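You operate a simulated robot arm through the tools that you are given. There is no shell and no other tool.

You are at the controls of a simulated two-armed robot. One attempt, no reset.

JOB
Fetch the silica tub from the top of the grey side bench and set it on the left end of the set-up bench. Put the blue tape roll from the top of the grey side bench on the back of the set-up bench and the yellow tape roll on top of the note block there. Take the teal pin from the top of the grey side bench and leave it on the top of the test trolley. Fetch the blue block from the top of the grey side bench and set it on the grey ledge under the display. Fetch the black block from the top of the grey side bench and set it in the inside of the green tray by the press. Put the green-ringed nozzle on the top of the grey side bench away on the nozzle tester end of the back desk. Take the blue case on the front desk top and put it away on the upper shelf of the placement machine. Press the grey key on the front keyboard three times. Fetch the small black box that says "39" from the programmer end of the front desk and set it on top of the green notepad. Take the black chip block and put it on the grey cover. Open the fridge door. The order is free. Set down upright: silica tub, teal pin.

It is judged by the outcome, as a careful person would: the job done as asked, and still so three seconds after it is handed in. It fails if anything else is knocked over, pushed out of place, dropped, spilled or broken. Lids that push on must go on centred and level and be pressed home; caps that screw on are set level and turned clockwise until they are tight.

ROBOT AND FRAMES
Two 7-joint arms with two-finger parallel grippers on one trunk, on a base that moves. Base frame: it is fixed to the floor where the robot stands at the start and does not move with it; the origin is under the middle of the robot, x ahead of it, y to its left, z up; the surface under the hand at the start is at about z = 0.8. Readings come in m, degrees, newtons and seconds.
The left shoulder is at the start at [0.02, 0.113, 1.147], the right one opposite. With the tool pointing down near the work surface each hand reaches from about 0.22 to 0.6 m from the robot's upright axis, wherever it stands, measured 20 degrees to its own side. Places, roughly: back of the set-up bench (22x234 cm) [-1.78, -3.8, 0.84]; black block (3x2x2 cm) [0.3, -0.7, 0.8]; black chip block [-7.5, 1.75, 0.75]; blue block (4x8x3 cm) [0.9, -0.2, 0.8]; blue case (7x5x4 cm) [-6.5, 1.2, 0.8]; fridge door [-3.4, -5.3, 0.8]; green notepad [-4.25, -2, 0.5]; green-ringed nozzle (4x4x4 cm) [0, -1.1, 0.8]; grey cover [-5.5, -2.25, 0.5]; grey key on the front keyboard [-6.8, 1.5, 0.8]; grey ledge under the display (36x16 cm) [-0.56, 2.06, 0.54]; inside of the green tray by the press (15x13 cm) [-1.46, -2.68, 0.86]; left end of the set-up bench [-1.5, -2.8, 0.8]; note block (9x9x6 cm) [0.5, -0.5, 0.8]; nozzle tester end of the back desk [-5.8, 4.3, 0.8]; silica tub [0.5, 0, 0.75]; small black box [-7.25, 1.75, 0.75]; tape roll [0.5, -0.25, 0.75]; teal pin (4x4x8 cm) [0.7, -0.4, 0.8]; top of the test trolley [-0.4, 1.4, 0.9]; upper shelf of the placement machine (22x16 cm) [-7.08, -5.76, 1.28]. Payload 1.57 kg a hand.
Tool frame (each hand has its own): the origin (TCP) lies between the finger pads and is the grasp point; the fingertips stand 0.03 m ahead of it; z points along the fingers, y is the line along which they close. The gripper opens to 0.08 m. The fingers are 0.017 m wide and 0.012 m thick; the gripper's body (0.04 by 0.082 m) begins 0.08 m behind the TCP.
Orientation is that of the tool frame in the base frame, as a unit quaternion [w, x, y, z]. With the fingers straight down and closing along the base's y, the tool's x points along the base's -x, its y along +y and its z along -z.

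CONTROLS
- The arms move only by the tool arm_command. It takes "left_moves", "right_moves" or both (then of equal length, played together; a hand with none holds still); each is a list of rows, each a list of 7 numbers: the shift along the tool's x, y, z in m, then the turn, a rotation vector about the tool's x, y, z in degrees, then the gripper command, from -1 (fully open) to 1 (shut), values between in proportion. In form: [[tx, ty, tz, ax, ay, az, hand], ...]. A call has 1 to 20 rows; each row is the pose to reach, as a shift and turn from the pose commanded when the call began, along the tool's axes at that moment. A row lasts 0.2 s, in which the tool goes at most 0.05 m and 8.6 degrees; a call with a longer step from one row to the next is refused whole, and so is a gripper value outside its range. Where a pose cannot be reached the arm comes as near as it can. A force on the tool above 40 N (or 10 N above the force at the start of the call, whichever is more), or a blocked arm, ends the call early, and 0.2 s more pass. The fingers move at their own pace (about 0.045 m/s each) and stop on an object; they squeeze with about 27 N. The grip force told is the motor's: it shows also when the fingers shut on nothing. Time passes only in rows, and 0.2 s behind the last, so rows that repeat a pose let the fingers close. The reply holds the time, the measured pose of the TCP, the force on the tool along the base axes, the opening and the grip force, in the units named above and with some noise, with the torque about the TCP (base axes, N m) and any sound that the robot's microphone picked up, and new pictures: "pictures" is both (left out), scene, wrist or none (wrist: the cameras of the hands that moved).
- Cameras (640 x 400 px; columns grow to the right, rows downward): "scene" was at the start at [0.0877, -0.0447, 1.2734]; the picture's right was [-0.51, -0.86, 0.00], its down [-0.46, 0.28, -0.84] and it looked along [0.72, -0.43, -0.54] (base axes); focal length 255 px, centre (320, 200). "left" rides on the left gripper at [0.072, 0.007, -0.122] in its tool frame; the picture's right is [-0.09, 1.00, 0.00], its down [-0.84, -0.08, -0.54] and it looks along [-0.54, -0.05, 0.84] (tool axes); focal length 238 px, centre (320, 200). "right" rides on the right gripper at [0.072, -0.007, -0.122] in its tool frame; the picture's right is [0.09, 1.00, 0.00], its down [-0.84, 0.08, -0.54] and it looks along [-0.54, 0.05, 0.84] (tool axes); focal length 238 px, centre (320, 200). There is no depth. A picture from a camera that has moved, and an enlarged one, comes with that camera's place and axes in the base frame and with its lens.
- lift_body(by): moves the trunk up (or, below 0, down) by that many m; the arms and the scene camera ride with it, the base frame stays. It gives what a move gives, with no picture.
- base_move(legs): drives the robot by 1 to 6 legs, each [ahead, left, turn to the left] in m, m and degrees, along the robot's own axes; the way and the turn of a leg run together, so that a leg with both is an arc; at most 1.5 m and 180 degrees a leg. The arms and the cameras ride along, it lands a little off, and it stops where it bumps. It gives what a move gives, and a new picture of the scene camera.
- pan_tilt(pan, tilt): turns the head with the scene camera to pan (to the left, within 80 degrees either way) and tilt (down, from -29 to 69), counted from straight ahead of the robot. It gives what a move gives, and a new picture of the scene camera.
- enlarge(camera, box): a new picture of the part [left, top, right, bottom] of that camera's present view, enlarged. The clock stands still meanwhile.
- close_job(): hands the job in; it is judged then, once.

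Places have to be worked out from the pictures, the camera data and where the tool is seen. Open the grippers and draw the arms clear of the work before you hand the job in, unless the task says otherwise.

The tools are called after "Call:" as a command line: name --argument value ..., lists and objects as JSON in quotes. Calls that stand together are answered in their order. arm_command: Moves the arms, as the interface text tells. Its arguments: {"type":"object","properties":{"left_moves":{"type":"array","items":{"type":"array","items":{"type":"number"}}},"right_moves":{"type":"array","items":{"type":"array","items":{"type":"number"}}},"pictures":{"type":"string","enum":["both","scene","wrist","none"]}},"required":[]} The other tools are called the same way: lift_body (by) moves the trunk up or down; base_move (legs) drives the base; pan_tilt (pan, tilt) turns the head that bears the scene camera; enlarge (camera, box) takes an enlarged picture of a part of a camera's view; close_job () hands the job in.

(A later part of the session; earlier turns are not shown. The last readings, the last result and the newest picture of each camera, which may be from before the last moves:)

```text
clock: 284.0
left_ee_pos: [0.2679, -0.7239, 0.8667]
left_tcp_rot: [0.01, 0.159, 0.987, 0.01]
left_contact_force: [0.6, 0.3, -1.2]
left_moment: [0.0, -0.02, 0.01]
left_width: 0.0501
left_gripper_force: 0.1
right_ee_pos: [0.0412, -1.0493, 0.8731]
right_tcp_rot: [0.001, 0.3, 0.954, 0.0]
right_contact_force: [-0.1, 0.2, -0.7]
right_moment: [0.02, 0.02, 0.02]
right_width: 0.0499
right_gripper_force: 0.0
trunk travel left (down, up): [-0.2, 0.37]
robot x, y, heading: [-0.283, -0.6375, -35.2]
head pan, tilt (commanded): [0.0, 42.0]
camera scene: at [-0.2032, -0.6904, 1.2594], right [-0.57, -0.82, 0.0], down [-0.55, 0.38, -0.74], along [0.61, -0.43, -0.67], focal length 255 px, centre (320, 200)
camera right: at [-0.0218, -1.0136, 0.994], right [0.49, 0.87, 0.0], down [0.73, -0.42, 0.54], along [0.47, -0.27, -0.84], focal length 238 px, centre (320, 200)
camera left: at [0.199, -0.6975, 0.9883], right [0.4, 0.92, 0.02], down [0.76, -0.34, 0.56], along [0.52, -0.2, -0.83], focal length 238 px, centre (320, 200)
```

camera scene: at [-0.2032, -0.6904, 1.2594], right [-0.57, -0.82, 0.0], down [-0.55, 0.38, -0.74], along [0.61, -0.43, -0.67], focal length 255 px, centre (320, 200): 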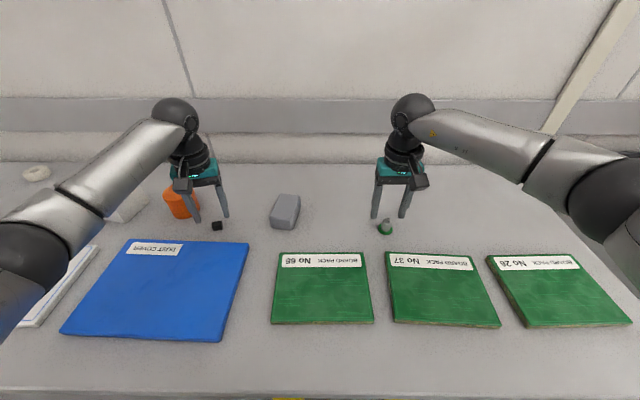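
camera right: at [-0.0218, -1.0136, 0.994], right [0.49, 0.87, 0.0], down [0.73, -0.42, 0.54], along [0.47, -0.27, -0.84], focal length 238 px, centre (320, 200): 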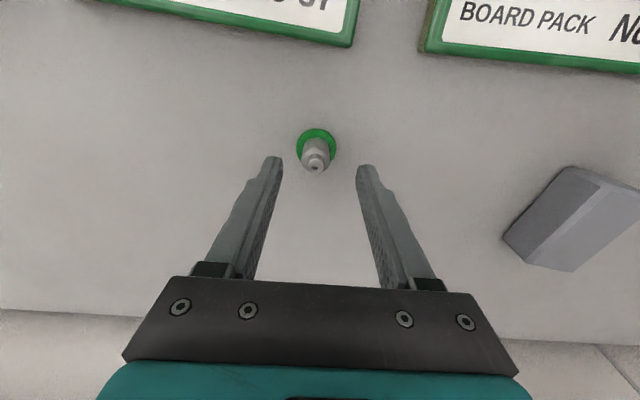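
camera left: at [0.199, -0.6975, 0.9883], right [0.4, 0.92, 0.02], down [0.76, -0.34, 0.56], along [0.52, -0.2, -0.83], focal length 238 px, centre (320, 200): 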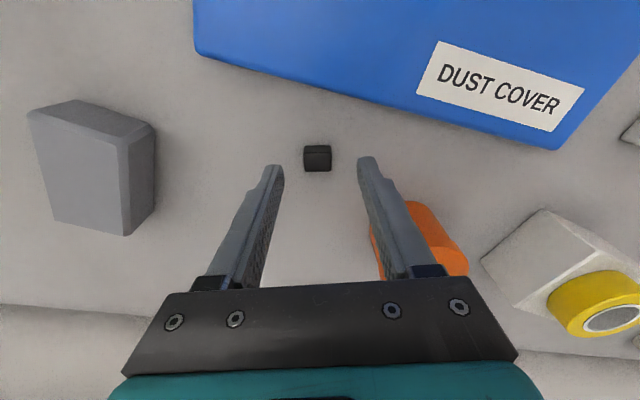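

Small corrections, then descend the last 3 cm and close both grippers.

Call:
arm_command --left_moves '[[-0.004, -0.002, 0.015, 0, 0, 0, -0.25], [-0.004, -0.002, 0.031, 0, 0, 0, -0.25], [-0.004, -0.002, 0.031, 0, 0, 0, 1], [-0.004, -0.002, 0.031, 0, 0, 0, 1], [-0.004, -0.002, 0.031, 0, 0, 0, 1], [-0.004, -0.002, 0.031, 0, 0, 0, 1]]' --right_moves '[[0.002, -0.0035, 0.015, 0, 0, 0, -0.25], [0.002, -0.0035, 0.031, 0, 0, 0, -0.25], [0.002, -0.0035, 0.031, 0, 0, 0, 1], [0.002, -0.0035, 0.031, 0, 0, 0, 1], [0.002, -0.0035, 0.031, 0, 0, 0, 1], [0.002, -0.0035, 0.031, 0, 0, 0, 1]]' --pictures "both"

```text
clock: 285.4
left_ee_pos: [0.2715, -0.7257, 0.8364]
left_tcp_rot: [0.01, 0.159, 0.987, 0.01]
left_contact_force: [-0.4, -0.1, 0.1]
left_moment: [-0.03, 0.03, -0.03]
left_width: 0.0204
left_gripper_force: 27.2
right_ee_pos: [0.0361, -1.0491, 0.8413]
right_tcp_rot: [0.001, 0.3, 0.954, 0.001]
right_contact_force: [0.0, -0.4, -0.8]
right_moment: [-0.03, -0.04, 0.05]
right_width: 0.021
right_gripper_force: 26.9
trunk travel left (down, up): [-0.2, 0.37]
robot x, y, heading: [-0.2822, -0.6389, -35.1]
head pan, tilt (commanded): [0.0, 42.0]
camera scene: at [-0.2032, -0.6904, 1.2594], right [-0.57, -0.82, 0.0], down [-0.55, 0.38, -0.74], along [0.61, -0.43, -0.67], focal length 255 px, centre (320, 200)
camera right: at [-0.0263, -1.0149, 0.963], right [0.49, 0.87, 0.0], down [0.73, -0.42, 0.54], along [0.47, -0.27, -0.84], focal length 238 px, centre (320, 200)
camera left: at [0.2024, -0.7005, 0.9574], right [0.4, 0.92, 0.02], down [0.76, -0.34, 0.55], along [0.52, -0.2, -0.83], focal length 238 px, centre (320, 200)
```

scene: 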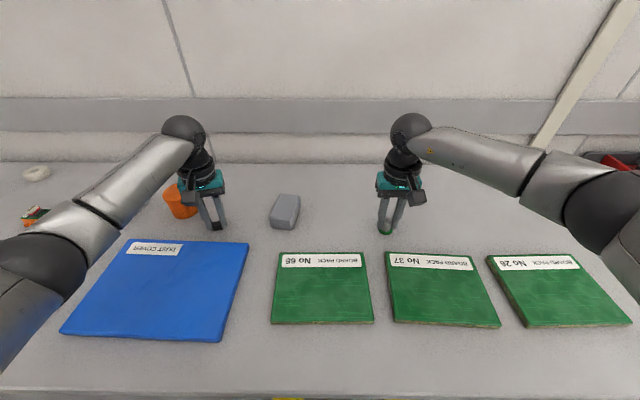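
right: 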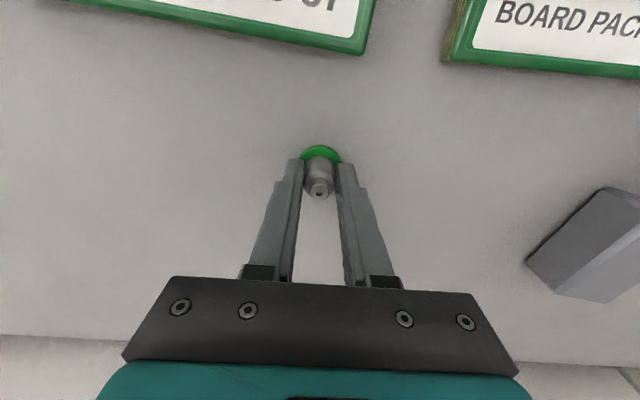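
left: 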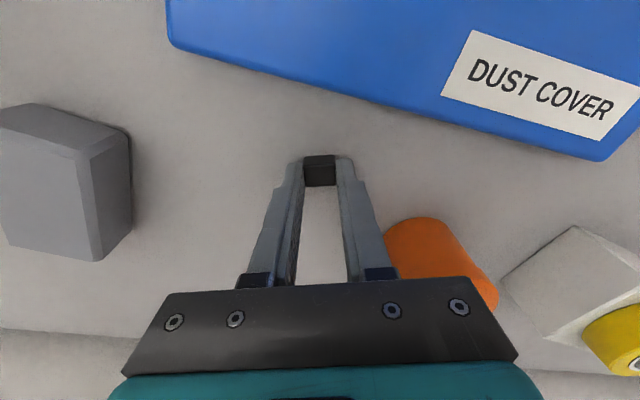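

Both held (20–21 mm). Lift, draw back, then drive to the set-up bench tray.

Call:
arm_command --left_moves '[[0, 0, -0.04, 0, 0, 0, 1], [0, 0, -0.08, 0, 0, 0, 1], [0.02, 0, -0.11, 0, 0, 5, 1], [0.06, 0, -0.13, 0, 0, 10, 1], [0.1, 0, -0.15, 0, 0, 15, 1]]' --right_moves '[[0, 0, -0.04, 0, 0, 0, 1], [0, 0, -0.08, 0, 0, 0, 1], [0.02, 0, -0.11, 0, 0, 0, 1], [0.06, 0, -0.13, 0, 0, 0, 1], [0.1, 0, -0.15, 0, 0, 0, 1]]' --pictures "wrist"

Call:
base_move --legs '[[-0.45, 0, 0], [0, -1.2, 0], [0, -1.22, -0.5]]'

Call:
pan_tilt --pan 5 --tilt 35

```text
clock: 286.6
left_ee_pos: [0.1735, -0.6957, 0.983]
left_tcp_rot: [0.008, 0.286, 0.958, 0.011]
left_contact_force: [-0.6, -0.3, -0.6]
left_moment: [0.01, 0.0, 0.01]
left_width: 0.0203
left_gripper_force: 27.7
right_ee_pos: [-0.0473, -0.9935, 0.9934]
right_tcp_rot: [0.0, 0.301, 0.954, 0.0]
right_contact_force: [-0.7, -0.1, -0.7]
right_moment: [-0.02, -0.03, 0.03]
right_width: 0.0208
right_gripper_force: 26.9
trunk travel left (down, up): [-0.2, 0.37]
robot x, y, heading: [-0.2803, -0.6409, -35.1]
head pan, tilt (commanded): [0.0, 42.0]
camera right: at [-0.1098, -0.9586, 1.114], right [0.5, 0.87, 0.0], down [0.73, -0.42, 0.54], along [0.47, -0.27, -0.84], focal length 238 px, centre (320, 200)
camera left: at [0.1143, -0.6537, 1.1043], right [0.62, 0.78, 0.03], down [0.64, -0.53, 0.55], along [0.44, -0.32, -0.84], focal length 238 px, centre (320, 200)
```

right: 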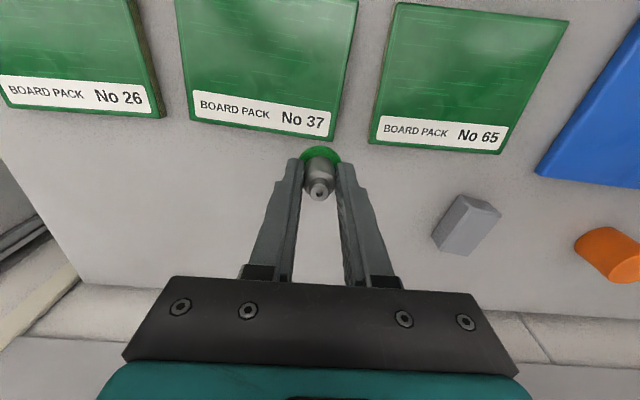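
left: 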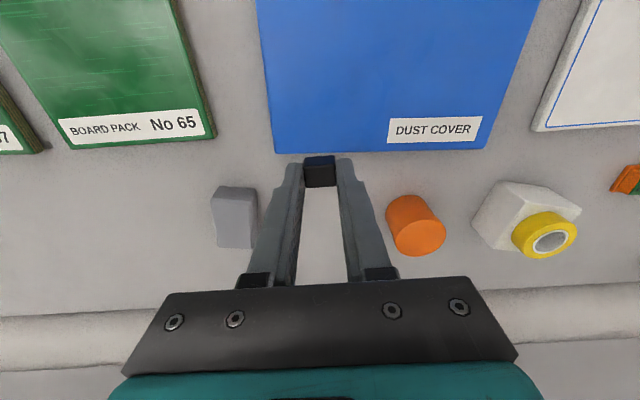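

```text
clock: 300.8
left_ee_pos: [-1.543, -2.4418, 0.9817]
left_tcp_rot: [0.009, 0.275, 0.961, 0.01]
left_contact_force: [0.0, 0.3, 0.1]
left_moment: [0.03, 0.0, -0.05]
left_width: 0.0203
left_gripper_force: 26.9
right_ee_pos: [-1.7553, -2.7444, 0.9915]
right_tcp_rot: [0.0, 0.288, 0.958, 0.0]
right_contact_force: [-0.2, -0.4, -0.2]
right_moment: [-0.02, -0.03, 0.0]
right_width: 0.021
right_gripper_force: 26.7
trunk travel left (down, up): [-0.2, 0.37]
robot x, y, heading: [-1.9974, -2.3963, -33.7]
head pan, tilt (commanded): [0.0, 42.0]
camera scene: at [-1.9194, -2.4458, 1.2594], right [-0.55, -0.83, 0.0], down [-0.56, 0.37, -0.74], along [0.62, -0.41, -0.67], focal length 255 px, centre (320, 200)
```

scene: 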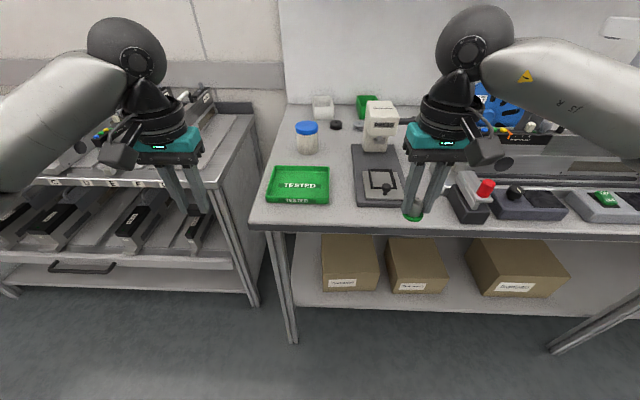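

```text
clock: 301.5
left_ee_pos: [-1.5422, -2.4414, 0.9815]
left_tcp_rot: [0.009, 0.273, 0.962, 0.011]
left_contact_force: [0.0, -0.6, 0.4]
left_moment: [-0.01, -0.01, -0.03]
left_width: 0.0205
left_gripper_force: 26.8
right_ee_pos: [-1.7555, -2.7452, 0.993]
right_tcp_rot: [0.0, 0.288, 0.958, 0.001]
right_contact_force: [-0.2, 0.2, -0.3]
right_moment: [0.02, 0.01, -0.01]
right_width: 0.0206
right_gripper_force: 27.0
trunk travel left (down, up): [-0.2, 0.37]
robot x, y, heading: [-1.9995, -2.3958, -33.1]
head pan, tilt (commanded): [5.0, 35.0]
camera scene: at [-1.9116, -2.4416, 1.2698], right [-0.48, -0.88, 0.0], down [-0.5, 0.27, -0.82], along [0.72, -0.39, -0.57], focal length 255 px, centre (320, 200)
```

scene: 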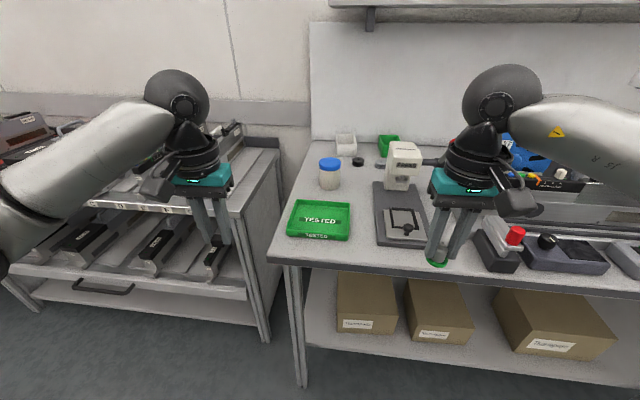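

The TESTED tray is ahead at R(0.60,0.057). I'll raise the right hand a bit, straighten and close in 15 cm, then swing the left hand over the tray.

Call:
arm_command --right_moves '[[0, 0, -0.04, 0, 0, 0, 1], [0, 0, -0.08, 0, 0, 0, 1]]' --pictures "none"

Call:
base_move --legs '[[0.15, 0, -1.7]]'

Call:
arm_command --left_moves '[[-0.01, -0.035, 0, 0, 0, 0, 1], [-0.02, -0.07, 0, 0, 0, 0, 1], [-0.03, -0.105, 0.0, 0, 0, 0, 1], [-0.04, -0.14, 0.0, 0, 0, 0, 1], [-0.04, -0.14, 0.0, 0, 0, 0, 1]]' --pictures "both"

```text
clock: 302.1
left_ee_pos: [-1.5419, -2.4422, 0.9819]
left_tcp_rot: [0.009, 0.274, 0.962, 0.011]
left_contact_force: [0.5, 0.9, -1.1]
left_moment: [-0.01, 0.0, -0.04]
left_width: 0.0206
left_gripper_force: 27.3
right_ee_pos: [-1.7558, -2.7449, 1.0732]
right_tcp_rot: [0.0, 0.288, 0.958, 0.0]
right_contact_force: [0.4, -0.6, -0.6]
right_moment: [-0.01, -0.02, -0.01]
right_width: 0.0209
right_gripper_force: 27.3
trunk travel left (down, up): [-0.2, 0.37]
robot x, y, heading: [-2.0005, -2.3958, -33.5]
head pan, tilt (commanded): [5.0, 35.0]
```

```text
clock: 303.4
left_ee_pos: [-1.4177, -2.5391, 0.9814]
left_tcp_rot: [0.009, 0.286, 0.958, 0.011]
left_contact_force: [-0.9, -0.8, -0.1]
left_moment: [0.01, 0.0, -0.02]
left_width: 0.0204
left_gripper_force: 26.7
right_ee_pos: [-1.6414, -2.8349, 1.0717]
right_tcp_rot: [-0.001, 0.301, 0.954, 0.001]
right_contact_force: [0.6, 0.3, -0.1]
right_moment: [-0.01, 0.0, -0.01]
right_width: 0.0207
right_gripper_force: 27.5
trunk travel left (down, up): [-0.2, 0.37]
robot x, y, heading: [-1.8783, -2.4791, -34.9]
head pan, tilt (commanded): [5.0, 35.0]
camera scene: at [-1.7897, -2.5278, 1.2698], right [-0.5, -0.87, 0.0], down [-0.5, 0.29, -0.82], along [0.71, -0.41, -0.57], focal length 255 px, centre (320, 200)
```

scene: 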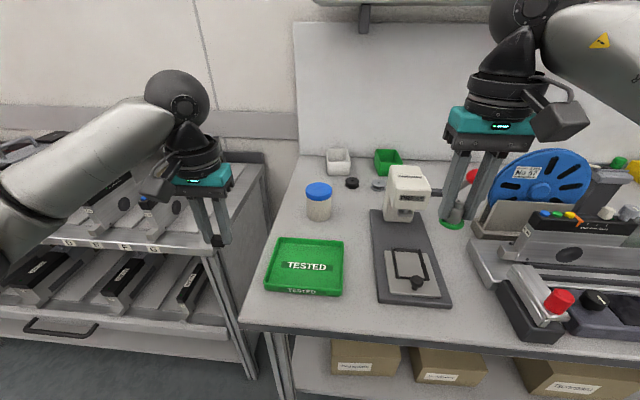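

```text
clock: 304.6
left_ee_pos: [-1.4635, -2.6771, 0.9772]
left_tcp_rot: [0.009, 0.286, 0.958, 0.011]
left_contact_force: [-0.2, -0.9, -0.1]
left_moment: [0.0, 0.01, -0.01]
left_width: 0.0204
left_gripper_force: 27.0
right_ee_pos: [-1.6414, -2.8357, 1.0729]
right_tcp_rot: [0.0, 0.3, 0.954, -0.001]
right_contact_force: [0.0, 0.4, -1.1]
right_moment: [0.0, 0.0, 0.06]
right_width: 0.0208
right_gripper_force: 27.6
trunk travel left (down, up): [-0.2, 0.37]
robot x, y, heading: [-1.8744, -2.4795, -34.8]
head pan, tilt (commanded): [5.0, 35.0]
camera scene: at [-1.7902, -2.5273, 1.2699], right [-0.5, -0.87, 0.0], down [-0.5, 0.29, -0.82], along [0.71, -0.41, -0.57], focal length 255 px, centre (320, 200)
camera left: at [-1.5235, -2.6351, 1.0996], right [0.62, 0.78, 0.03], down [0.64, -0.53, 0.55], along [0.44, -0.33, -0.84], focal length 238 px, centre (320, 200)
```

scene: 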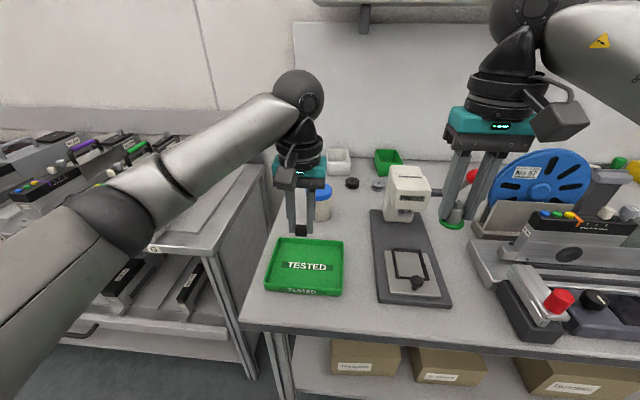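
left: 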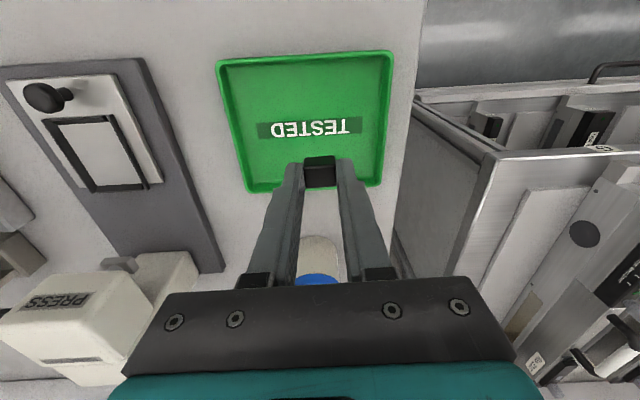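

The block is over the middle of the tray. Lower it in.

Call:
arm_command --left_moves '[[0.008, 0, 0.035, 0, 0, 0, 1], [0.008, 0, 0.07, 0, 0, 0, 1], [0.008, 0, 0.074, 0, 0, 0, 1], [0.008, 0, 0.078, 0, 0, 0, 1], [0.008, 0, 0.078, 0, 0, 0, 1]]' --pictures "wrist"

```text
clock: 305.8
left_ee_pos: [-1.4712, -2.6731, 0.901]
left_tcp_rot: [0.008, 0.287, 0.958, 0.011]
left_contact_force: [1.4, -0.5, 0.1]
left_moment: [0.0, -0.01, -0.02]
left_width: 0.0206
left_gripper_force: 27.2
right_ee_pos: [-1.6417, -2.8358, 1.0721]
right_tcp_rot: [0.0, 0.301, 0.954, 0.0]
right_contact_force: [-0.1, 0.1, -1.1]
right_moment: [0.01, -0.07, -0.05]
right_width: 0.0209
right_gripper_force: 27.1
trunk travel left (down, up): [-0.2, 0.37]
robot x, y, heading: [-1.8713, -2.4817, -35.1]
head pan, tilt (commanded): [5.0, 35.0]
camera left: at [-1.5288, -2.6301, 1.0222], right [0.62, 0.78, 0.03], down [0.64, -0.53, 0.55], along [0.44, -0.33, -0.84], focal length 238 px, centre (320, 200)
```

left: 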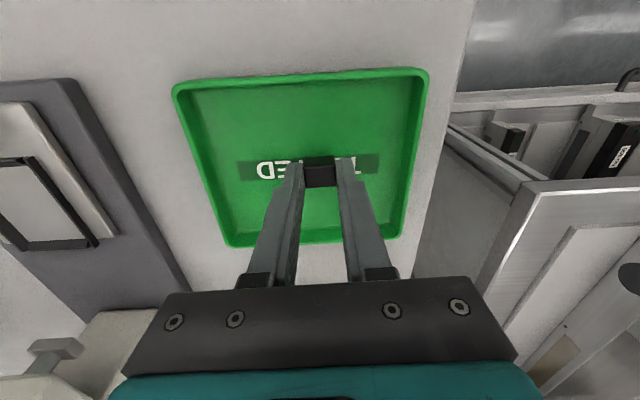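

No contact yet; creep down.

Call:
arm_command --left_moves '[[0, 0, 0.003, 0, 0, 0, 1], [0, 0, 0.006, 0, 0, 0, 1], [0, 0, 0.006, 0, 0, 0, 1]]' --pictures "none"

```text
clock: 306.6
left_ee_pos: [-1.4701, -2.6725, 0.8945]
left_tcp_rot: [0.009, 0.287, 0.958, 0.01]
left_contact_force: [-0.2, -0.9, 0.3]
left_moment: [-0.02, 0.0, 0.02]
left_width: 0.0204
left_gripper_force: 26.9
right_ee_pos: [-1.6406, -2.835, 1.0729]
right_tcp_rot: [0.0, 0.301, 0.954, 0.0]
right_contact_force: [-0.5, 0.6, -0.5]
right_moment: [0.02, -0.01, 0.01]
right_width: 0.0209
right_gripper_force: 26.5
trunk travel left (down, up): [-0.2, 0.37]
robot x, y, heading: [-1.8811, -2.4759, -35.1]
head pan, tilt (commanded): [5.0, 35.0]
```

Call:
arm_command --left_moves '[[0, 0, 0.002, 0, 0, 0, 1], [0, 0, 0.004, 0, 0, 0, 1], [0, 0, 0.006, 0, 0, 0, 1], [0, 0, 0.006, 0, 0, 0, 1]]' --pictures "none"

```text
clock: 307.6
left_ee_pos: [-1.4686, -2.672, 0.8897]
left_tcp_rot: [0.01, 0.286, 0.958, 0.012]
left_contact_force: [-0.2, -0.2, 3.6]
left_moment: [-0.05, 0.03, -0.02]
left_width: 0.0202
left_gripper_force: 26.9
right_ee_pos: [-1.6421, -2.835, 1.0731]
right_tcp_rot: [0.0, 0.3, 0.954, -0.001]
right_contact_force: [0.2, 0.3, -1.0]
right_moment: [0.04, 0.01, 0.0]
right_width: 0.0209
right_gripper_force: 27.1
trunk travel left (down, up): [-0.2, 0.37]
robot x, y, heading: [-1.8764, -2.4803, -35.0]
head pan, tilt (commanded): [5.0, 35.0]
```

Contact with the tray floor. Release and rise.

Call:
arm_command --left_moves '[[0, 0, 0, 0, 0, 0, 0.2], [0, 0, 0, 0, 0, 0, -0.25], [0, 0, 0, 0, 0, 0, -0.25], [0, 0, -0.03, 0, 0, 0, -0.25], [0, 0, -0.07, 0, 0, 0, -0.25], [0, 0, -0.11, 0, 0, 0, -0.5], [0, 0, -0.14, 0, 0, 0, -1]]' --pictures "both"

```text
clock: 309.2
left_ee_pos: [-1.4702, -2.6719, 1.0293]
left_tcp_rot: [0.009, 0.287, 0.958, 0.011]
left_contact_force: [-0.6, -0.7, 0.2]
left_moment: [0.0, -0.01, -0.02]
left_width: 0.08
left_gripper_force: 0.0
right_ee_pos: [-1.6417, -2.8346, 1.0717]
right_tcp_rot: [0.0, 0.3, 0.954, 0.0]
right_contact_force: [-0.3, 0.7, -0.2]
right_moment: [0.01, -0.01, -0.03]
right_width: 0.0209
right_gripper_force: 27.2
trunk travel left (down, up): [-0.2, 0.37]
robot x, y, heading: [-1.875, -2.4752, -35.1]
head pan, tilt (commanded): [5.0, 35.0]
camera scene: at [-1.7904, -2.5274, 1.2699], right [-0.5, -0.87, 0.0], down [-0.5, 0.29, -0.82], along [0.71, -0.41, -0.57], focal length 255 px, centre (320, 200)
camera left: at [-1.5298, -2.6297, 1.1509], right [0.62, 0.78, 0.03], down [0.64, -0.53, 0.55], along [0.44, -0.32, -0.84], focal length 238 px, centre (320, 200)
```

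scene: 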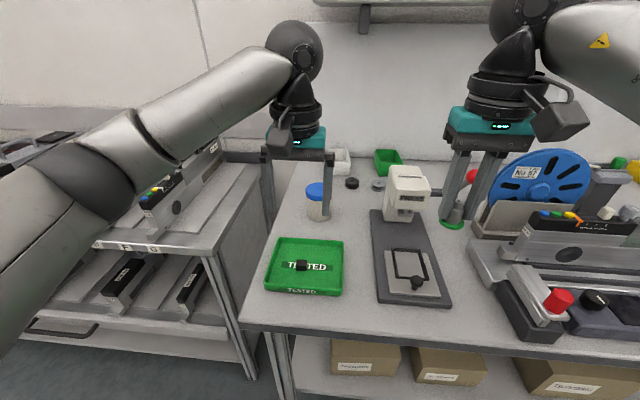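
left: 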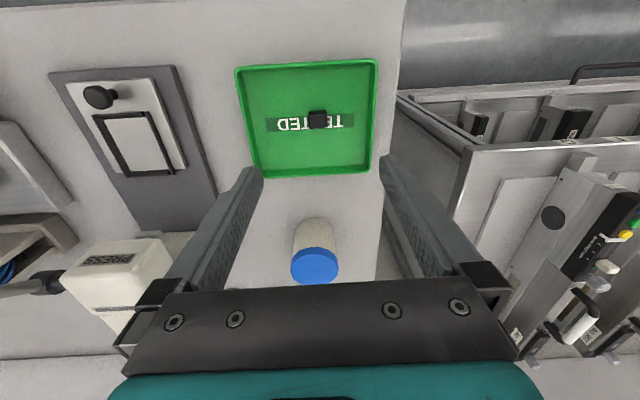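

The black block is in the tray. Next the nozzle goes to the back desk, far across the room. I'll back off, tuck the arms, turn and survey the route.

Call:
base_move --legs '[[-0.45, 0, 0]]'

Call:
arm_command --left_moves '[[0.03, 0.02, -0.02, 0, 0, 0, -1], [0.06, 0.04, -0.04, 0, 0, 0, -1], [0.09, 0.06, -0.06, 0, 0, 0, -1], [0.1, 0.07, -0.07, 0, 0, 0, -1]]' --right_moves '[[0.02, 0, 0, 0, 0, 0, 1], [0.04, 0, 0, 0, 0, 0, 1], [0.06, 0, -0.01, 0, 0, 0, 1], [0.07, 0, -0.02, 0, 0, 0, 1]]' --pictures "none"

Call:
base_move --legs '[[0, 0, -145]]'

Call:
pan_tilt --pan 0 --tilt 12

Call:
pan_tilt --pan -60 --tilt 12

Call:
pan_tilt --pan 60 --tilt 12

```text
clock: 312.0
left_ee_pos: [-1.8411, -2.4118, 1.0288]
left_tcp_rot: [0.01, 0.288, 0.958, 0.01]
left_contact_force: [0.6, 0.7, -0.2]
left_moment: [0.02, 0.01, 0.0]
left_width: 0.0803
left_gripper_force: 0.0
right_ee_pos: [-2.0134, -2.575, 1.0729]
right_tcp_rot: [0.0, 0.301, 0.954, 0.0]
right_contact_force: [-0.4, 0.7, -0.6]
right_moment: [-0.02, 0.01, -0.04]
right_width: 0.0209
right_gripper_force: 27.5
trunk travel left (down, up): [-0.2, 0.37]
robot x, y, heading: [-2.2476, -2.2179, -35.4]
head pan, tilt (commanded): [5.0, 35.0]
camera scene: at [-2.1611, -2.2671, 1.2699], right [-0.5, -0.86, 0.0], down [-0.5, 0.29, -0.82], along [0.71, -0.41, -0.57], focal length 255 px, centre (320, 200)
```

scene: 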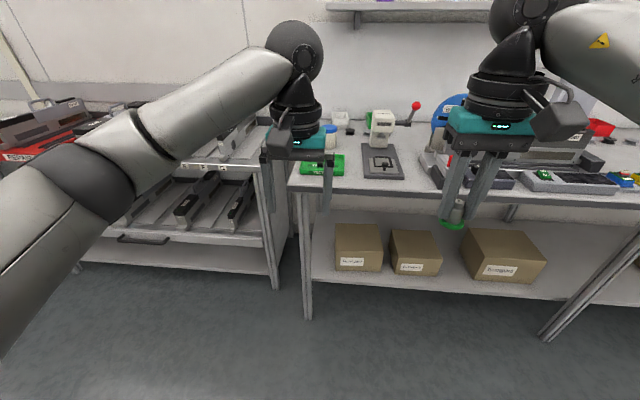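

```text
clock: 313.0
left_ee_pos: [-1.8868, -2.3003, 1.099]
left_tcp_rot: [0.009, 0.288, 0.958, 0.012]
left_contact_force: [0.8, -0.4, -0.2]
left_moment: [0.02, 0.01, -0.01]
left_width: 0.0802
left_gripper_force: 0.1
right_ee_pos: [-2.0691, -2.5334, 1.0912]
right_tcp_rot: [-0.001, 0.302, 0.953, -0.002]
right_contact_force: [-0.4, 0.4, -0.9]
right_moment: [0.04, 0.0, -0.01]
right_width: 0.0209
right_gripper_force: 27.0
trunk travel left (down, up): [-0.2, 0.37]
robot x, y, heading: [-2.2488, -2.2197, -35.2]
head pan, tilt (commanded): [5.0, 35.0]
```

```text
clock: 319.3
left_ee_pos: [-2.5829, -2.3681, 1.0992]
left_tcp_rot: [0.013, 0.999, 0.03, -0.005]
left_contact_force: [0.3, 0.5, 0.1]
left_moment: [-0.02, 0.01, 0.02]
left_width: 0.0801
left_gripper_force: 0.1
right_ee_pos: [-2.5775, -2.0716, 1.0909]
right_tcp_rot: [0.0, 1.0, 0.016, 0.0]
right_contact_force: [0.7, -0.2, -0.8]
right_moment: [0.02, -0.06, -0.01]
right_width: 0.0206
right_gripper_force: 27.1
trunk travel left (down, up): [-0.2, 0.37]
robot x, y, heading: [-2.247, -2.2189, -178.3]
head pan, tilt (commanded): [5.0, 35.0]
camera scene: at [-2.3426, -2.2281, 1.2699], right [-0.12, 0.99, 0.0], down [0.57, 0.07, -0.82], along [-0.81, -0.1, -0.57], focal length 255 px, centre (320, 200)
```

scene: 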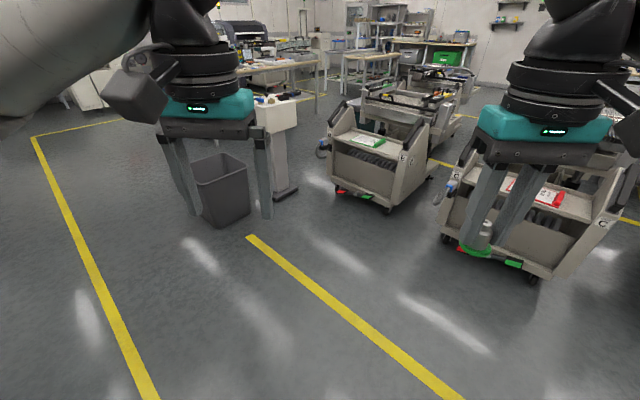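

```text
clock: 320.1
left_ee_pos: [-2.583, -2.3693, 1.0999]
left_tcp_rot: [0.013, 0.999, 0.031, -0.006]
left_contact_force: [0.5, 0.1, -0.3]
left_moment: [-0.04, 0.01, 0.01]
left_width: 0.0801
left_gripper_force: 0.1
right_ee_pos: [-2.5777, -2.0708, 1.0912]
right_tcp_rot: [0.0, 1.0, 0.016, 0.0]
right_contact_force: [-0.8, 0.1, -1.5]
right_moment: [-0.01, 0.0, 0.01]
right_width: 0.0209
right_gripper_force: 26.4
trunk travel left (down, up): [-0.2, 0.37]
robot x, y, heading: [-2.2507, -2.2185, -177.9]
head pan, tilt (commanded): [0.0, 12.0]
camera scene: at [-2.3484, -2.2206, 1.3067], right [-0.03, 1.0, 0.0], down [0.21, 0.01, -0.98], along [-0.98, -0.03, -0.21], focal length 255 px, centre (320, 200)
```

scene: 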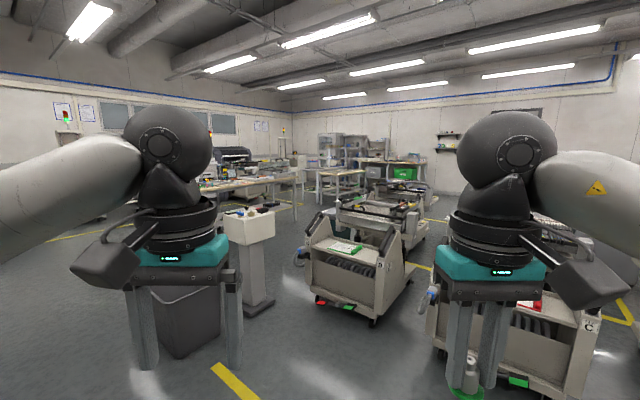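

```text
clock: 321.4
left_ee_pos: [-2.5836, -2.3694, 1.0985]
left_tcp_rot: [0.013, 0.999, 0.03, -0.005]
left_contact_force: [-0.1, -0.8, -0.6]
left_moment: [0.0, 0.04, 0.0]
left_width: 0.0802
left_gripper_force: 0.2
right_ee_pos: [-2.5782, -2.072, 1.0907]
right_tcp_rot: [-0.001, 1.0, 0.016, 0.001]
right_contact_force: [-0.4, 0.2, -0.7]
right_moment: [0.0, -0.03, -0.02]
right_width: 0.0208
right_gripper_force: 26.5
trunk travel left (down, up): [-0.2, 0.37]
robot x, y, heading: [-2.2453, -2.2197, -178.3]
head pan, tilt (commanded): [-60.0, 12.0]
camera scene: at [-2.3044, -2.1385, 1.3068], right [0.85, 0.53, 0.0], down [0.11, -0.18, -0.98], along [-0.52, 0.83, -0.21], focal length 255 px, centre (320, 200)
```

scene: 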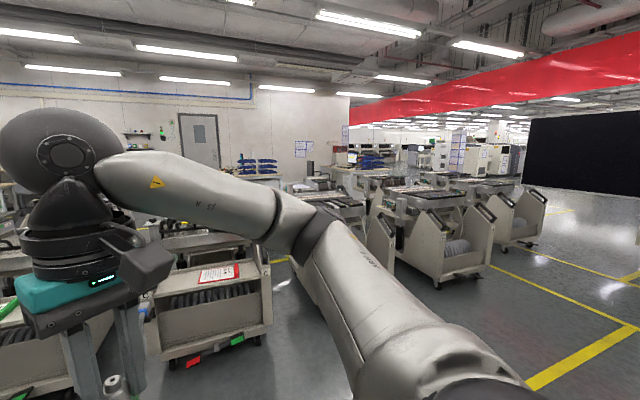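

```text
clock: 323.4
left_ee_pos: [-2.5831, -2.3694, 1.0984]
left_tcp_rot: [0.013, 0.999, 0.03, -0.005]
left_contact_force: [0.2, -0.1, 0.2]
left_moment: [0.01, -0.05, -0.02]
left_width: 0.0802
left_gripper_force: 0.0
right_ee_pos: [-2.5773, -2.0704, 1.092]
right_tcp_rot: [0.0, 1.0, 0.016, 0.0]
right_contact_force: [0.2, 0.5, -1.0]
right_moment: [-0.04, 0.0, 0.01]
right_width: 0.0208
right_gripper_force: 27.1
trunk travel left (down, up): [-0.2, 0.37]
robot x, y, heading: [-2.246, -2.2182, -178.3]
head pan, tilt (commanded): [60.0, 12.0]
camera scene: at [-2.2993, -2.2998, 1.3068], right [-0.88, 0.47, 0.0], down [0.1, 0.18, -0.98], along [-0.46, -0.86, -0.21], focal length 255 px, centre (320, 200)
```

scene: 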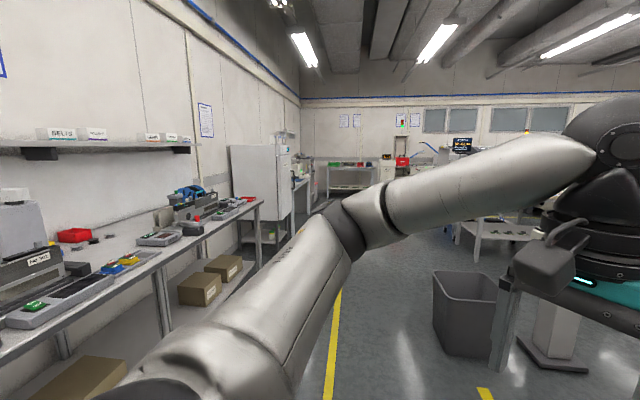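

The room's centre is filled with feeder carts; one carries the green notepad. I'll raise the trunk for a better overview of the way to the desks.

Call:
lift_body --by 0.36

Call:
pan_tilt --pan -25 --tilt 18

Call:
enlarge --camera "scene" --box '[150, 80, 450, 260]'

Call:
pan_tilt --pan -70 --tilt 18

Call:
enlarge --camera "scene" --box '[150, 80, 500, 280]'

```text
clock: 326.9
left_ee_pos: [-2.5819, -2.3699, 1.458]
left_tcp_rot: [0.013, 0.999, 0.03, -0.005]
left_contact_force: [-0.2, -0.1, 0.4]
left_moment: [0.02, 0.0, -0.01]
left_width: 0.0801
left_gripper_force: 0.1
right_ee_pos: [-2.5792, -2.0712, 1.4519]
right_tcp_rot: [-0.001, 1.0, 0.016, 0.0]
right_contact_force: [-0.6, -0.2, -1.4]
right_moment: [0.01, 0.02, 0.0]
right_width: 0.0208
right_gripper_force: 26.7
trunk travel left (down, up): [-0.56, 0.01]
robot x, y, heading: [-2.2445, -2.2188, -178.1]
head pan, tilt (commanded): [60.0, 12.0]
```

```text
clock: 328.5
left_ee_pos: [-2.5824, -2.3689, 1.4588]
left_tcp_rot: [0.014, 0.999, 0.031, -0.005]
left_contact_force: [0.1, 0.9, 0.5]
left_moment: [0.01, -0.02, 0.01]
left_width: 0.0798
left_gripper_force: 0.1
right_ee_pos: [-2.5776, -2.072, 1.4515]
right_tcp_rot: [0.0, 1.0, 0.017, 0.0]
right_contact_force: [0.4, -0.6, -0.7]
right_moment: [-0.01, 0.01, 0.0]
right_width: 0.0207
right_gripper_force: 26.9
trunk travel left (down, up): [-0.56, 0.01]
robot x, y, heading: [-2.245, -2.2174, -178.0]
head pan, tilt (commanded): [-25.0, 18.0]
camera scene: at [-2.341, -2.181, 1.657], right [0.39, 0.92, 0.0], down [0.28, -0.12, -0.95], along [-0.87, 0.37, -0.31], focal length 255 px, centre (320, 200)
```

scene: 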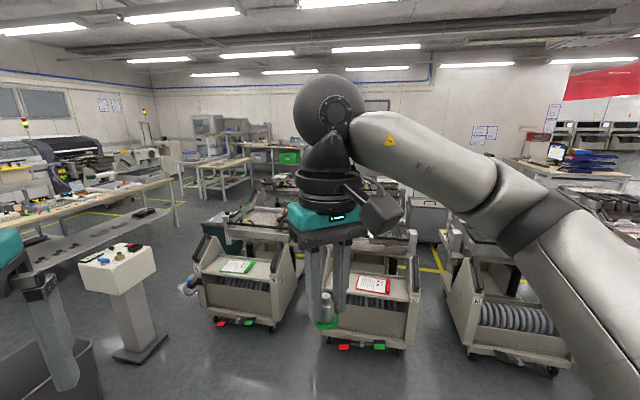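

```text
2.13 times, centred on (300, 170) of scene
camera zoom: at [-2.341, -2.181, 1.657], right [0.39, 0.92, 0.0], down [0.28, -0.12, -0.95], along [-0.87, 0.37, -0.31], focal length 545 px, centre (363, 264)
```

zoom: 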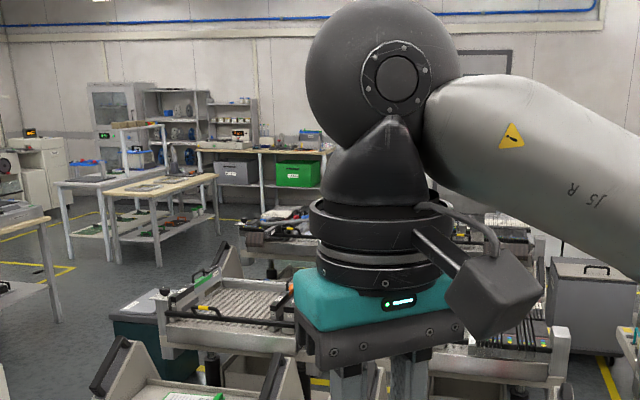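

```text
clock: 329.6
left_ee_pos: [-2.5833, -2.3691, 1.4598]
left_tcp_rot: [0.013, 0.999, 0.03, -0.005]
left_contact_force: [0.2, 0.1, 1.4]
left_moment: [0.02, -0.01, 0.01]
left_width: 0.0802
left_gripper_force: 0.0
right_ee_pos: [-2.5782, -2.0714, 1.4524]
right_tcp_rot: [-0.001, 1.0, 0.017, 0.0]
right_contact_force: [0.3, -0.3, -0.2]
right_moment: [0.02, -0.01, 0.01]
right_width: 0.021
right_gripper_force: 27.1
trunk travel left (down, up): [-0.56, 0.01]
robot x, y, heading: [-2.2486, -2.2146, -178.2]
head pan, tilt (commanded): [-70.0, 18.0]
camera scene: at [-2.29, -2.131, 1.657], right [0.93, 0.37, 0.0], down [0.12, -0.29, -0.95], along [-0.35, 0.88, -0.31], focal length 255 px, centre (320, 200)
```

scene: 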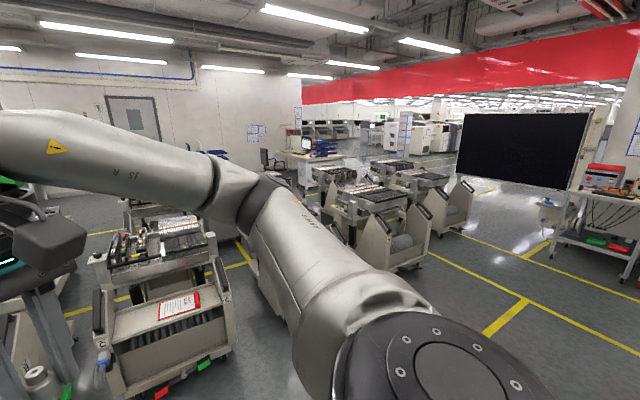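

```text
1.83 times, centred on (325, 180) of scene
camera zoom: at [-2.29, -2.131, 1.657], right [0.93, 0.37, 0.0], down [0.12, -0.29, -0.95], along [-0.35, 0.88, -0.31], focal length 467 px, centre (311, 237)
```

zoom: 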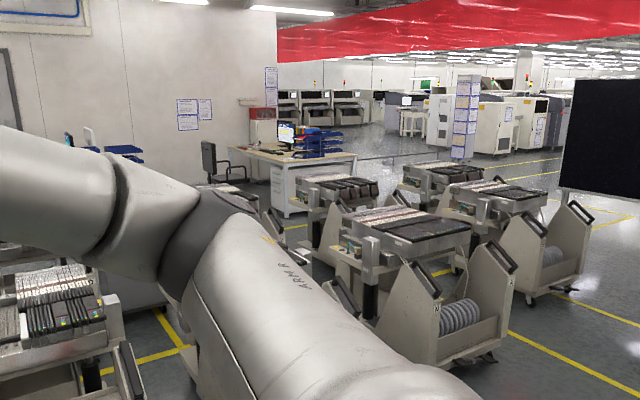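

From the elevated view: carts stand in rows; the monitor desk with blue trays to the north-west is the back desk. I'll go north along the aisle facing west (arms toward the carts' side but short of them), then through the corridor past the display.

Call:
base_move --legs '[[0, 0, -37], [0, 1.3, 0]]'

```text
clock: 337.9
left_ee_pos: [-3.3396, -3.2082, 1.4591]
left_tcp_rot: [0.011, 0.96, -0.279, -0.008]
left_contact_force: [-1.2, -0.4, -0.3]
left_moment: [-0.02, 0.01, 0.02]
left_width: 0.08
left_gripper_force: 0.0
right_ee_pos: [-3.1613, -2.9692, 1.4527]
right_tcp_rot: [0.001, 0.956, -0.293, -0.001]
right_contact_force: [0.2, 0.0, -0.5]
right_moment: [0.01, -0.01, 0.02]
right_width: 0.0208
right_gripper_force: 27.1
trunk travel left (down, up): [-0.56, 0.01]
robot x, y, heading: [-2.9781, -3.2812, 145.8]
head pan, tilt (commanded): [-70.0, 18.0]
camera scene: at [-2.9633, -3.1863, 1.657], right [0.97, -0.24, 0.0], down [-0.08, -0.3, -0.95], along [0.23, 0.92, -0.31], focal length 255 px, centre (320, 200)
```

scene: 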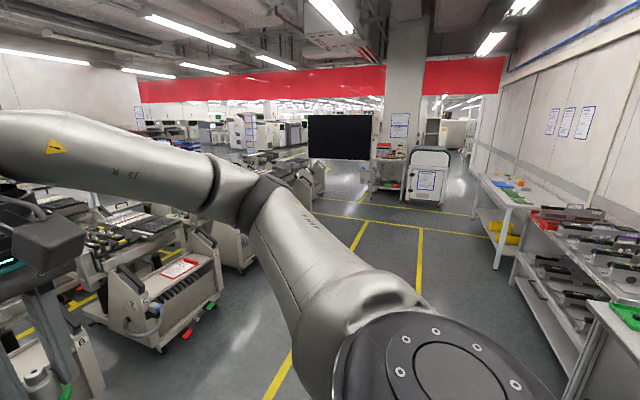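

I slid the wrong way (left is south here), but nothing was touched. Since I'm here, let me check the southern route to the west.

Call:
pan_tilt --pan 0 --tilt 22

Call:
pan_tilt --pan 40 --tilt 22

```text
clock: 339.3
left_ee_pos: [-3.3408, -3.2075, 1.4596]
left_tcp_rot: [0.011, 0.96, -0.279, -0.009]
left_contact_force: [-0.6, 0.0, 0.2]
left_moment: [0.04, 0.03, 0.0]
left_width: 0.0799
left_gripper_force: 0.0
right_ee_pos: [-3.1612, -2.9698, 1.4515]
right_tcp_rot: [0.001, 0.956, -0.293, 0.0]
right_contact_force: [-0.3, 0.7, 0.1]
right_moment: [0.04, -0.04, 0.01]
right_width: 0.0208
right_gripper_force: 27.3
trunk travel left (down, up): [-0.56, 0.01]
robot x, y, heading: [-2.9804, -3.2842, 145.9]
head pan, tilt (commanded): [0.0, 22.0]
camera scene: at [-3.0628, -3.2246, 1.6505], right [0.56, 0.83, 0.0], down [0.31, -0.21, -0.93], along [-0.77, 0.52, -0.37], focal length 255 px, centre (320, 200)
```

scene: 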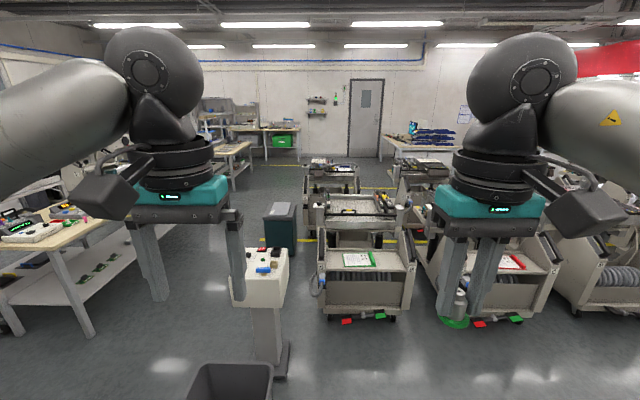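

```text
clock: 340.4
left_ee_pos: [-3.3401, -3.2081, 1.4589]
left_tcp_rot: [0.011, 0.96, -0.279, -0.008]
left_contact_force: [0.3, 0.4, 0.2]
left_moment: [-0.03, -0.04, 0.0]
left_width: 0.0799
left_gripper_force: 0.0
right_ee_pos: [-3.161, -2.9693, 1.4522]
right_tcp_rot: [-0.001, 0.956, -0.293, 0.0]
right_contact_force: [-0.2, 1.2, -0.7]
right_moment: [0.0, -0.01, -0.02]
right_width: 0.0208
right_gripper_force: 27.0
trunk travel left (down, up): [-0.56, 0.01]
robot x, y, heading: [-2.9793, -3.2824, 146.1]
head pan, tilt (commanded): [40.0, 22.0]
camera scene: at [-3.0783, -3.2862, 1.6505], right [-0.1, 0.99, 0.0], down [0.37, 0.04, -0.93], along [-0.92, -0.09, -0.37], focal length 255 px, centre (320, 200)
```

scene: 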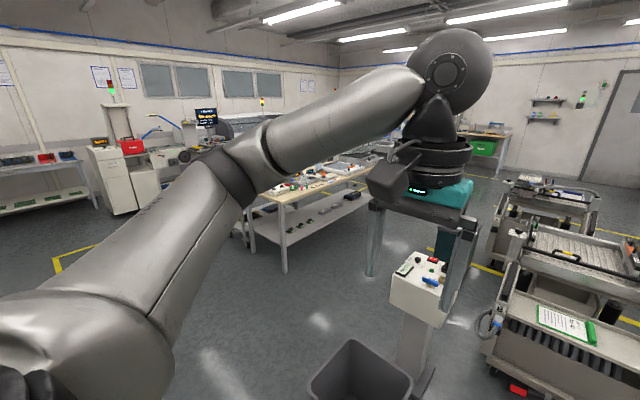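

The view shows a clear lane between the control post/bin and the work table on the left, leading west; the teal box with a grey lid is the "grey cover" and the green notepad is on the nearest cart. I'll take this southern lane.

Call:
base_move --legs '[[0, 1.17, -1], [1.3, 0, 0]]'

Call:
pan_tilt --pan 0 --tilt 25

```text
clock: 352.5
left_ee_pos: [-5.0759, -3.4332, 1.458]
left_tcp_rot: [0.011, 0.959, -0.282, -0.009]
left_contact_force: [0.0, 0.0, 0.4]
left_moment: [0.04, 0.01, 0.04]
left_width: 0.08
left_gripper_force: 0.0
right_ee_pos: [-4.8962, -3.1968, 1.4511]
right_tcp_rot: [0.0, 0.955, -0.297, 0.0]
right_contact_force: [-0.3, -0.4, -0.4]
right_moment: [0.02, -0.04, -0.01]
right_width: 0.0208
right_gripper_force: 27.2
trunk travel left (down, up): [-0.56, 0.01]
robot x, y, heading: [-4.7149, -3.5116, 145.4]
head pan, tilt (commanded): [40.0, 22.0]
camera scene: at [-4.8168, -3.514, 1.6505], right [-0.09, 1.0, 0.0], down [0.37, 0.04, -0.93], along [-0.92, -0.09, -0.37], focal length 255 px, centre (320, 200)
```

scene: 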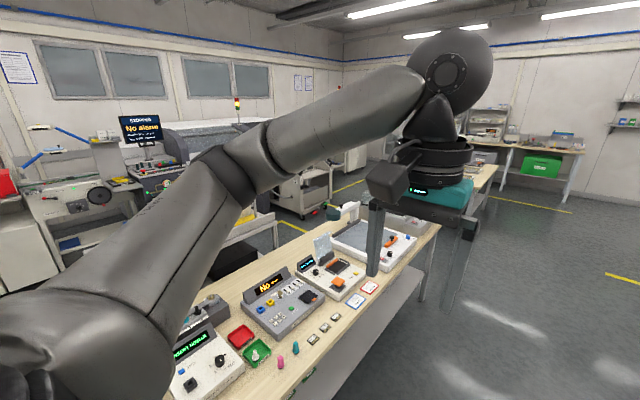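

```text
clock: 353.6
left_ee_pos: [-5.0774, -3.433, 1.4593]
left_tcp_rot: [0.012, 0.959, -0.284, -0.009]
left_contact_force: [-0.4, -0.3, -0.8]
left_moment: [-0.01, -0.02, 0.0]
left_width: 0.0798
left_gripper_force: 0.0
right_ee_pos: [-4.8965, -3.1974, 1.4514]
right_tcp_rot: [0.0, 0.954, -0.298, -0.001]
right_contact_force: [-0.2, -0.7, 0.4]
right_moment: [-0.04, 0.0, -0.02]
right_width: 0.0208
right_gripper_force: 27.2
trunk travel left (down, up): [-0.56, 0.01]
robot x, y, heading: [-4.7169, -3.5122, 145.4]
head pan, tilt (commanded): [0.0, 25.0]
camera scene: at [-4.8002, -3.4531, 1.6456], right [0.57, 0.82, 0.0], down [0.35, -0.24, -0.91], along [-0.75, 0.51, -0.42], focal length 255 px, centre (320, 200)
```

scene: 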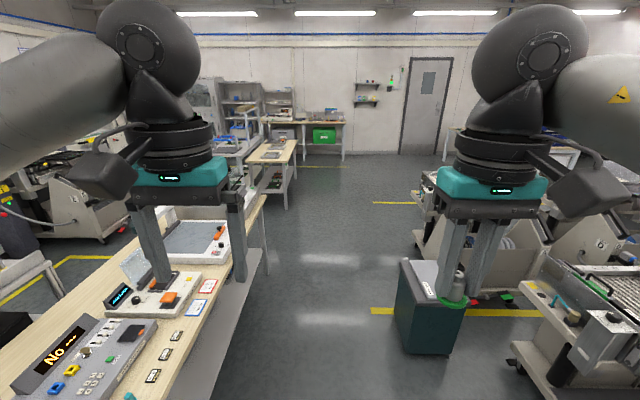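

Lane is clear ahead. Drive forward past the table and teal box.

Call:
base_move --legs '[[1.4, 0, 0], [1.2, 0, 0]]'

Call:
pan_tilt --pan -30 --tilt 22

Call:
pan_tilt --pan -78 --tilt 22

```text
clock: 366.4
left_ee_pos: [-7.2455, -1.9284, 1.4589]
left_tcp_rot: [0.011, 0.959, -0.281, -0.008]
left_contact_force: [0.5, 0.3, 0.6]
left_moment: [-0.02, 0.03, 0.03]
left_width: 0.0802
left_gripper_force: 0.0
right_ee_pos: [-7.0653, -1.6914, 1.451]
right_tcp_rot: [-0.001, 0.955, -0.296, 0.0]
right_contact_force: [-0.6, 0.6, -1.0]
right_moment: [0.01, -0.02, 0.0]
right_width: 0.0209
right_gripper_force: 27.0
trunk travel left (down, up): [-0.56, 0.01]
robot x, y, heading: [-6.8861, -2.0089, 145.5]
head pan, tilt (commanded): [0.0, 25.0]
camera scene: at [-6.9684, -1.9469, 1.6456], right [0.57, 0.82, 0.0], down [0.35, -0.24, -0.91], along [-0.75, 0.51, -0.42], focal length 255 px, centre (320, 200)
```

scene: 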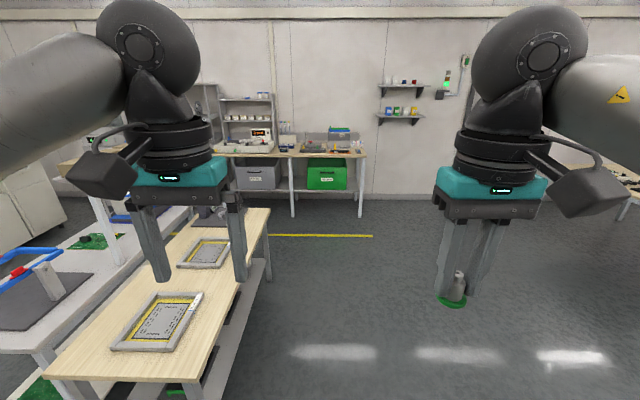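

```text
clock: 367.4
left_ee_pos: [-7.246, -1.9282, 1.4598]
left_tcp_rot: [0.011, 0.959, -0.281, -0.008]
left_contact_force: [1.3, 0.8, -0.3]
left_moment: [0.0, 0.0, -0.02]
left_width: 0.0799
left_gripper_force: 0.0
right_ee_pos: [-7.0657, -1.6908, 1.4522]
right_tcp_rot: [0.0, 0.955, -0.296, 0.0]
right_contact_force: [-0.1, 0.3, -1.1]
right_moment: [0.01, 0.0, -0.01]
right_width: 0.0207
right_gripper_force: 27.3
trunk travel left (down, up): [-0.56, 0.01]
robot x, y, heading: [-6.8854, -2.0057, 145.5]
head pan, tilt (commanded): [-30.0, 22.0]
camera scene: at [-6.9325, -1.9154, 1.6505], right [0.9, 0.43, 0.0], down [0.16, -0.34, -0.93], along [-0.4, 0.84, -0.37], focal length 255 px, centre (320, 200)
```

scene: 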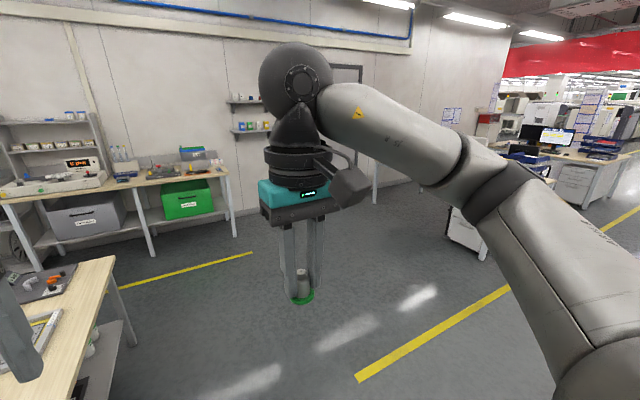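

```text
clock: 368.5
left_ee_pos: [-7.2456, -1.9283, 1.4591]
left_tcp_rot: [0.011, 0.959, -0.282, -0.009]
left_contact_force: [-0.3, 0.6, 0.0]
left_moment: [-0.01, -0.01, 0.03]
left_width: 0.0802
left_gripper_force: 0.0
right_ee_pos: [-7.0662, -1.6901, 1.4518]
right_tcp_rot: [0.001, 0.955, -0.296, 0.0]
right_contact_force: [0.0, -0.4, -0.5]
right_moment: [-0.02, -0.07, 0.01]
right_width: 0.0207
right_gripper_force: 27.1
trunk travel left (down, up): [-0.56, 0.01]
robot x, y, heading: [-6.8889, -2.0045, 145.8]
head pan, tilt (commanded): [-78.0, 22.0]
camera scene: at [-6.857, -1.9132, 1.6505], right [0.92, -0.38, 0.0], down [-0.14, -0.35, -0.93], along [0.35, 0.86, -0.37], focal length 255 px, centre (320, 200)
```

scene: 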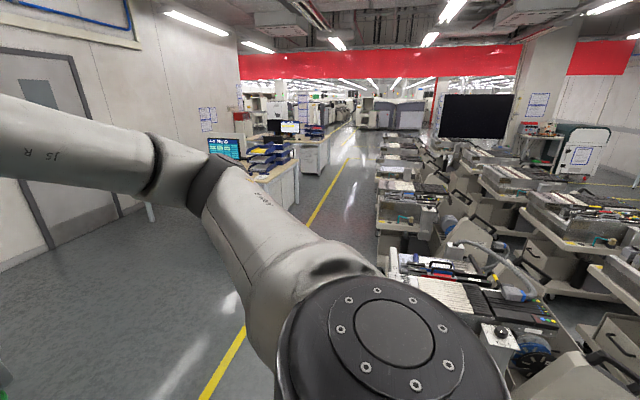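

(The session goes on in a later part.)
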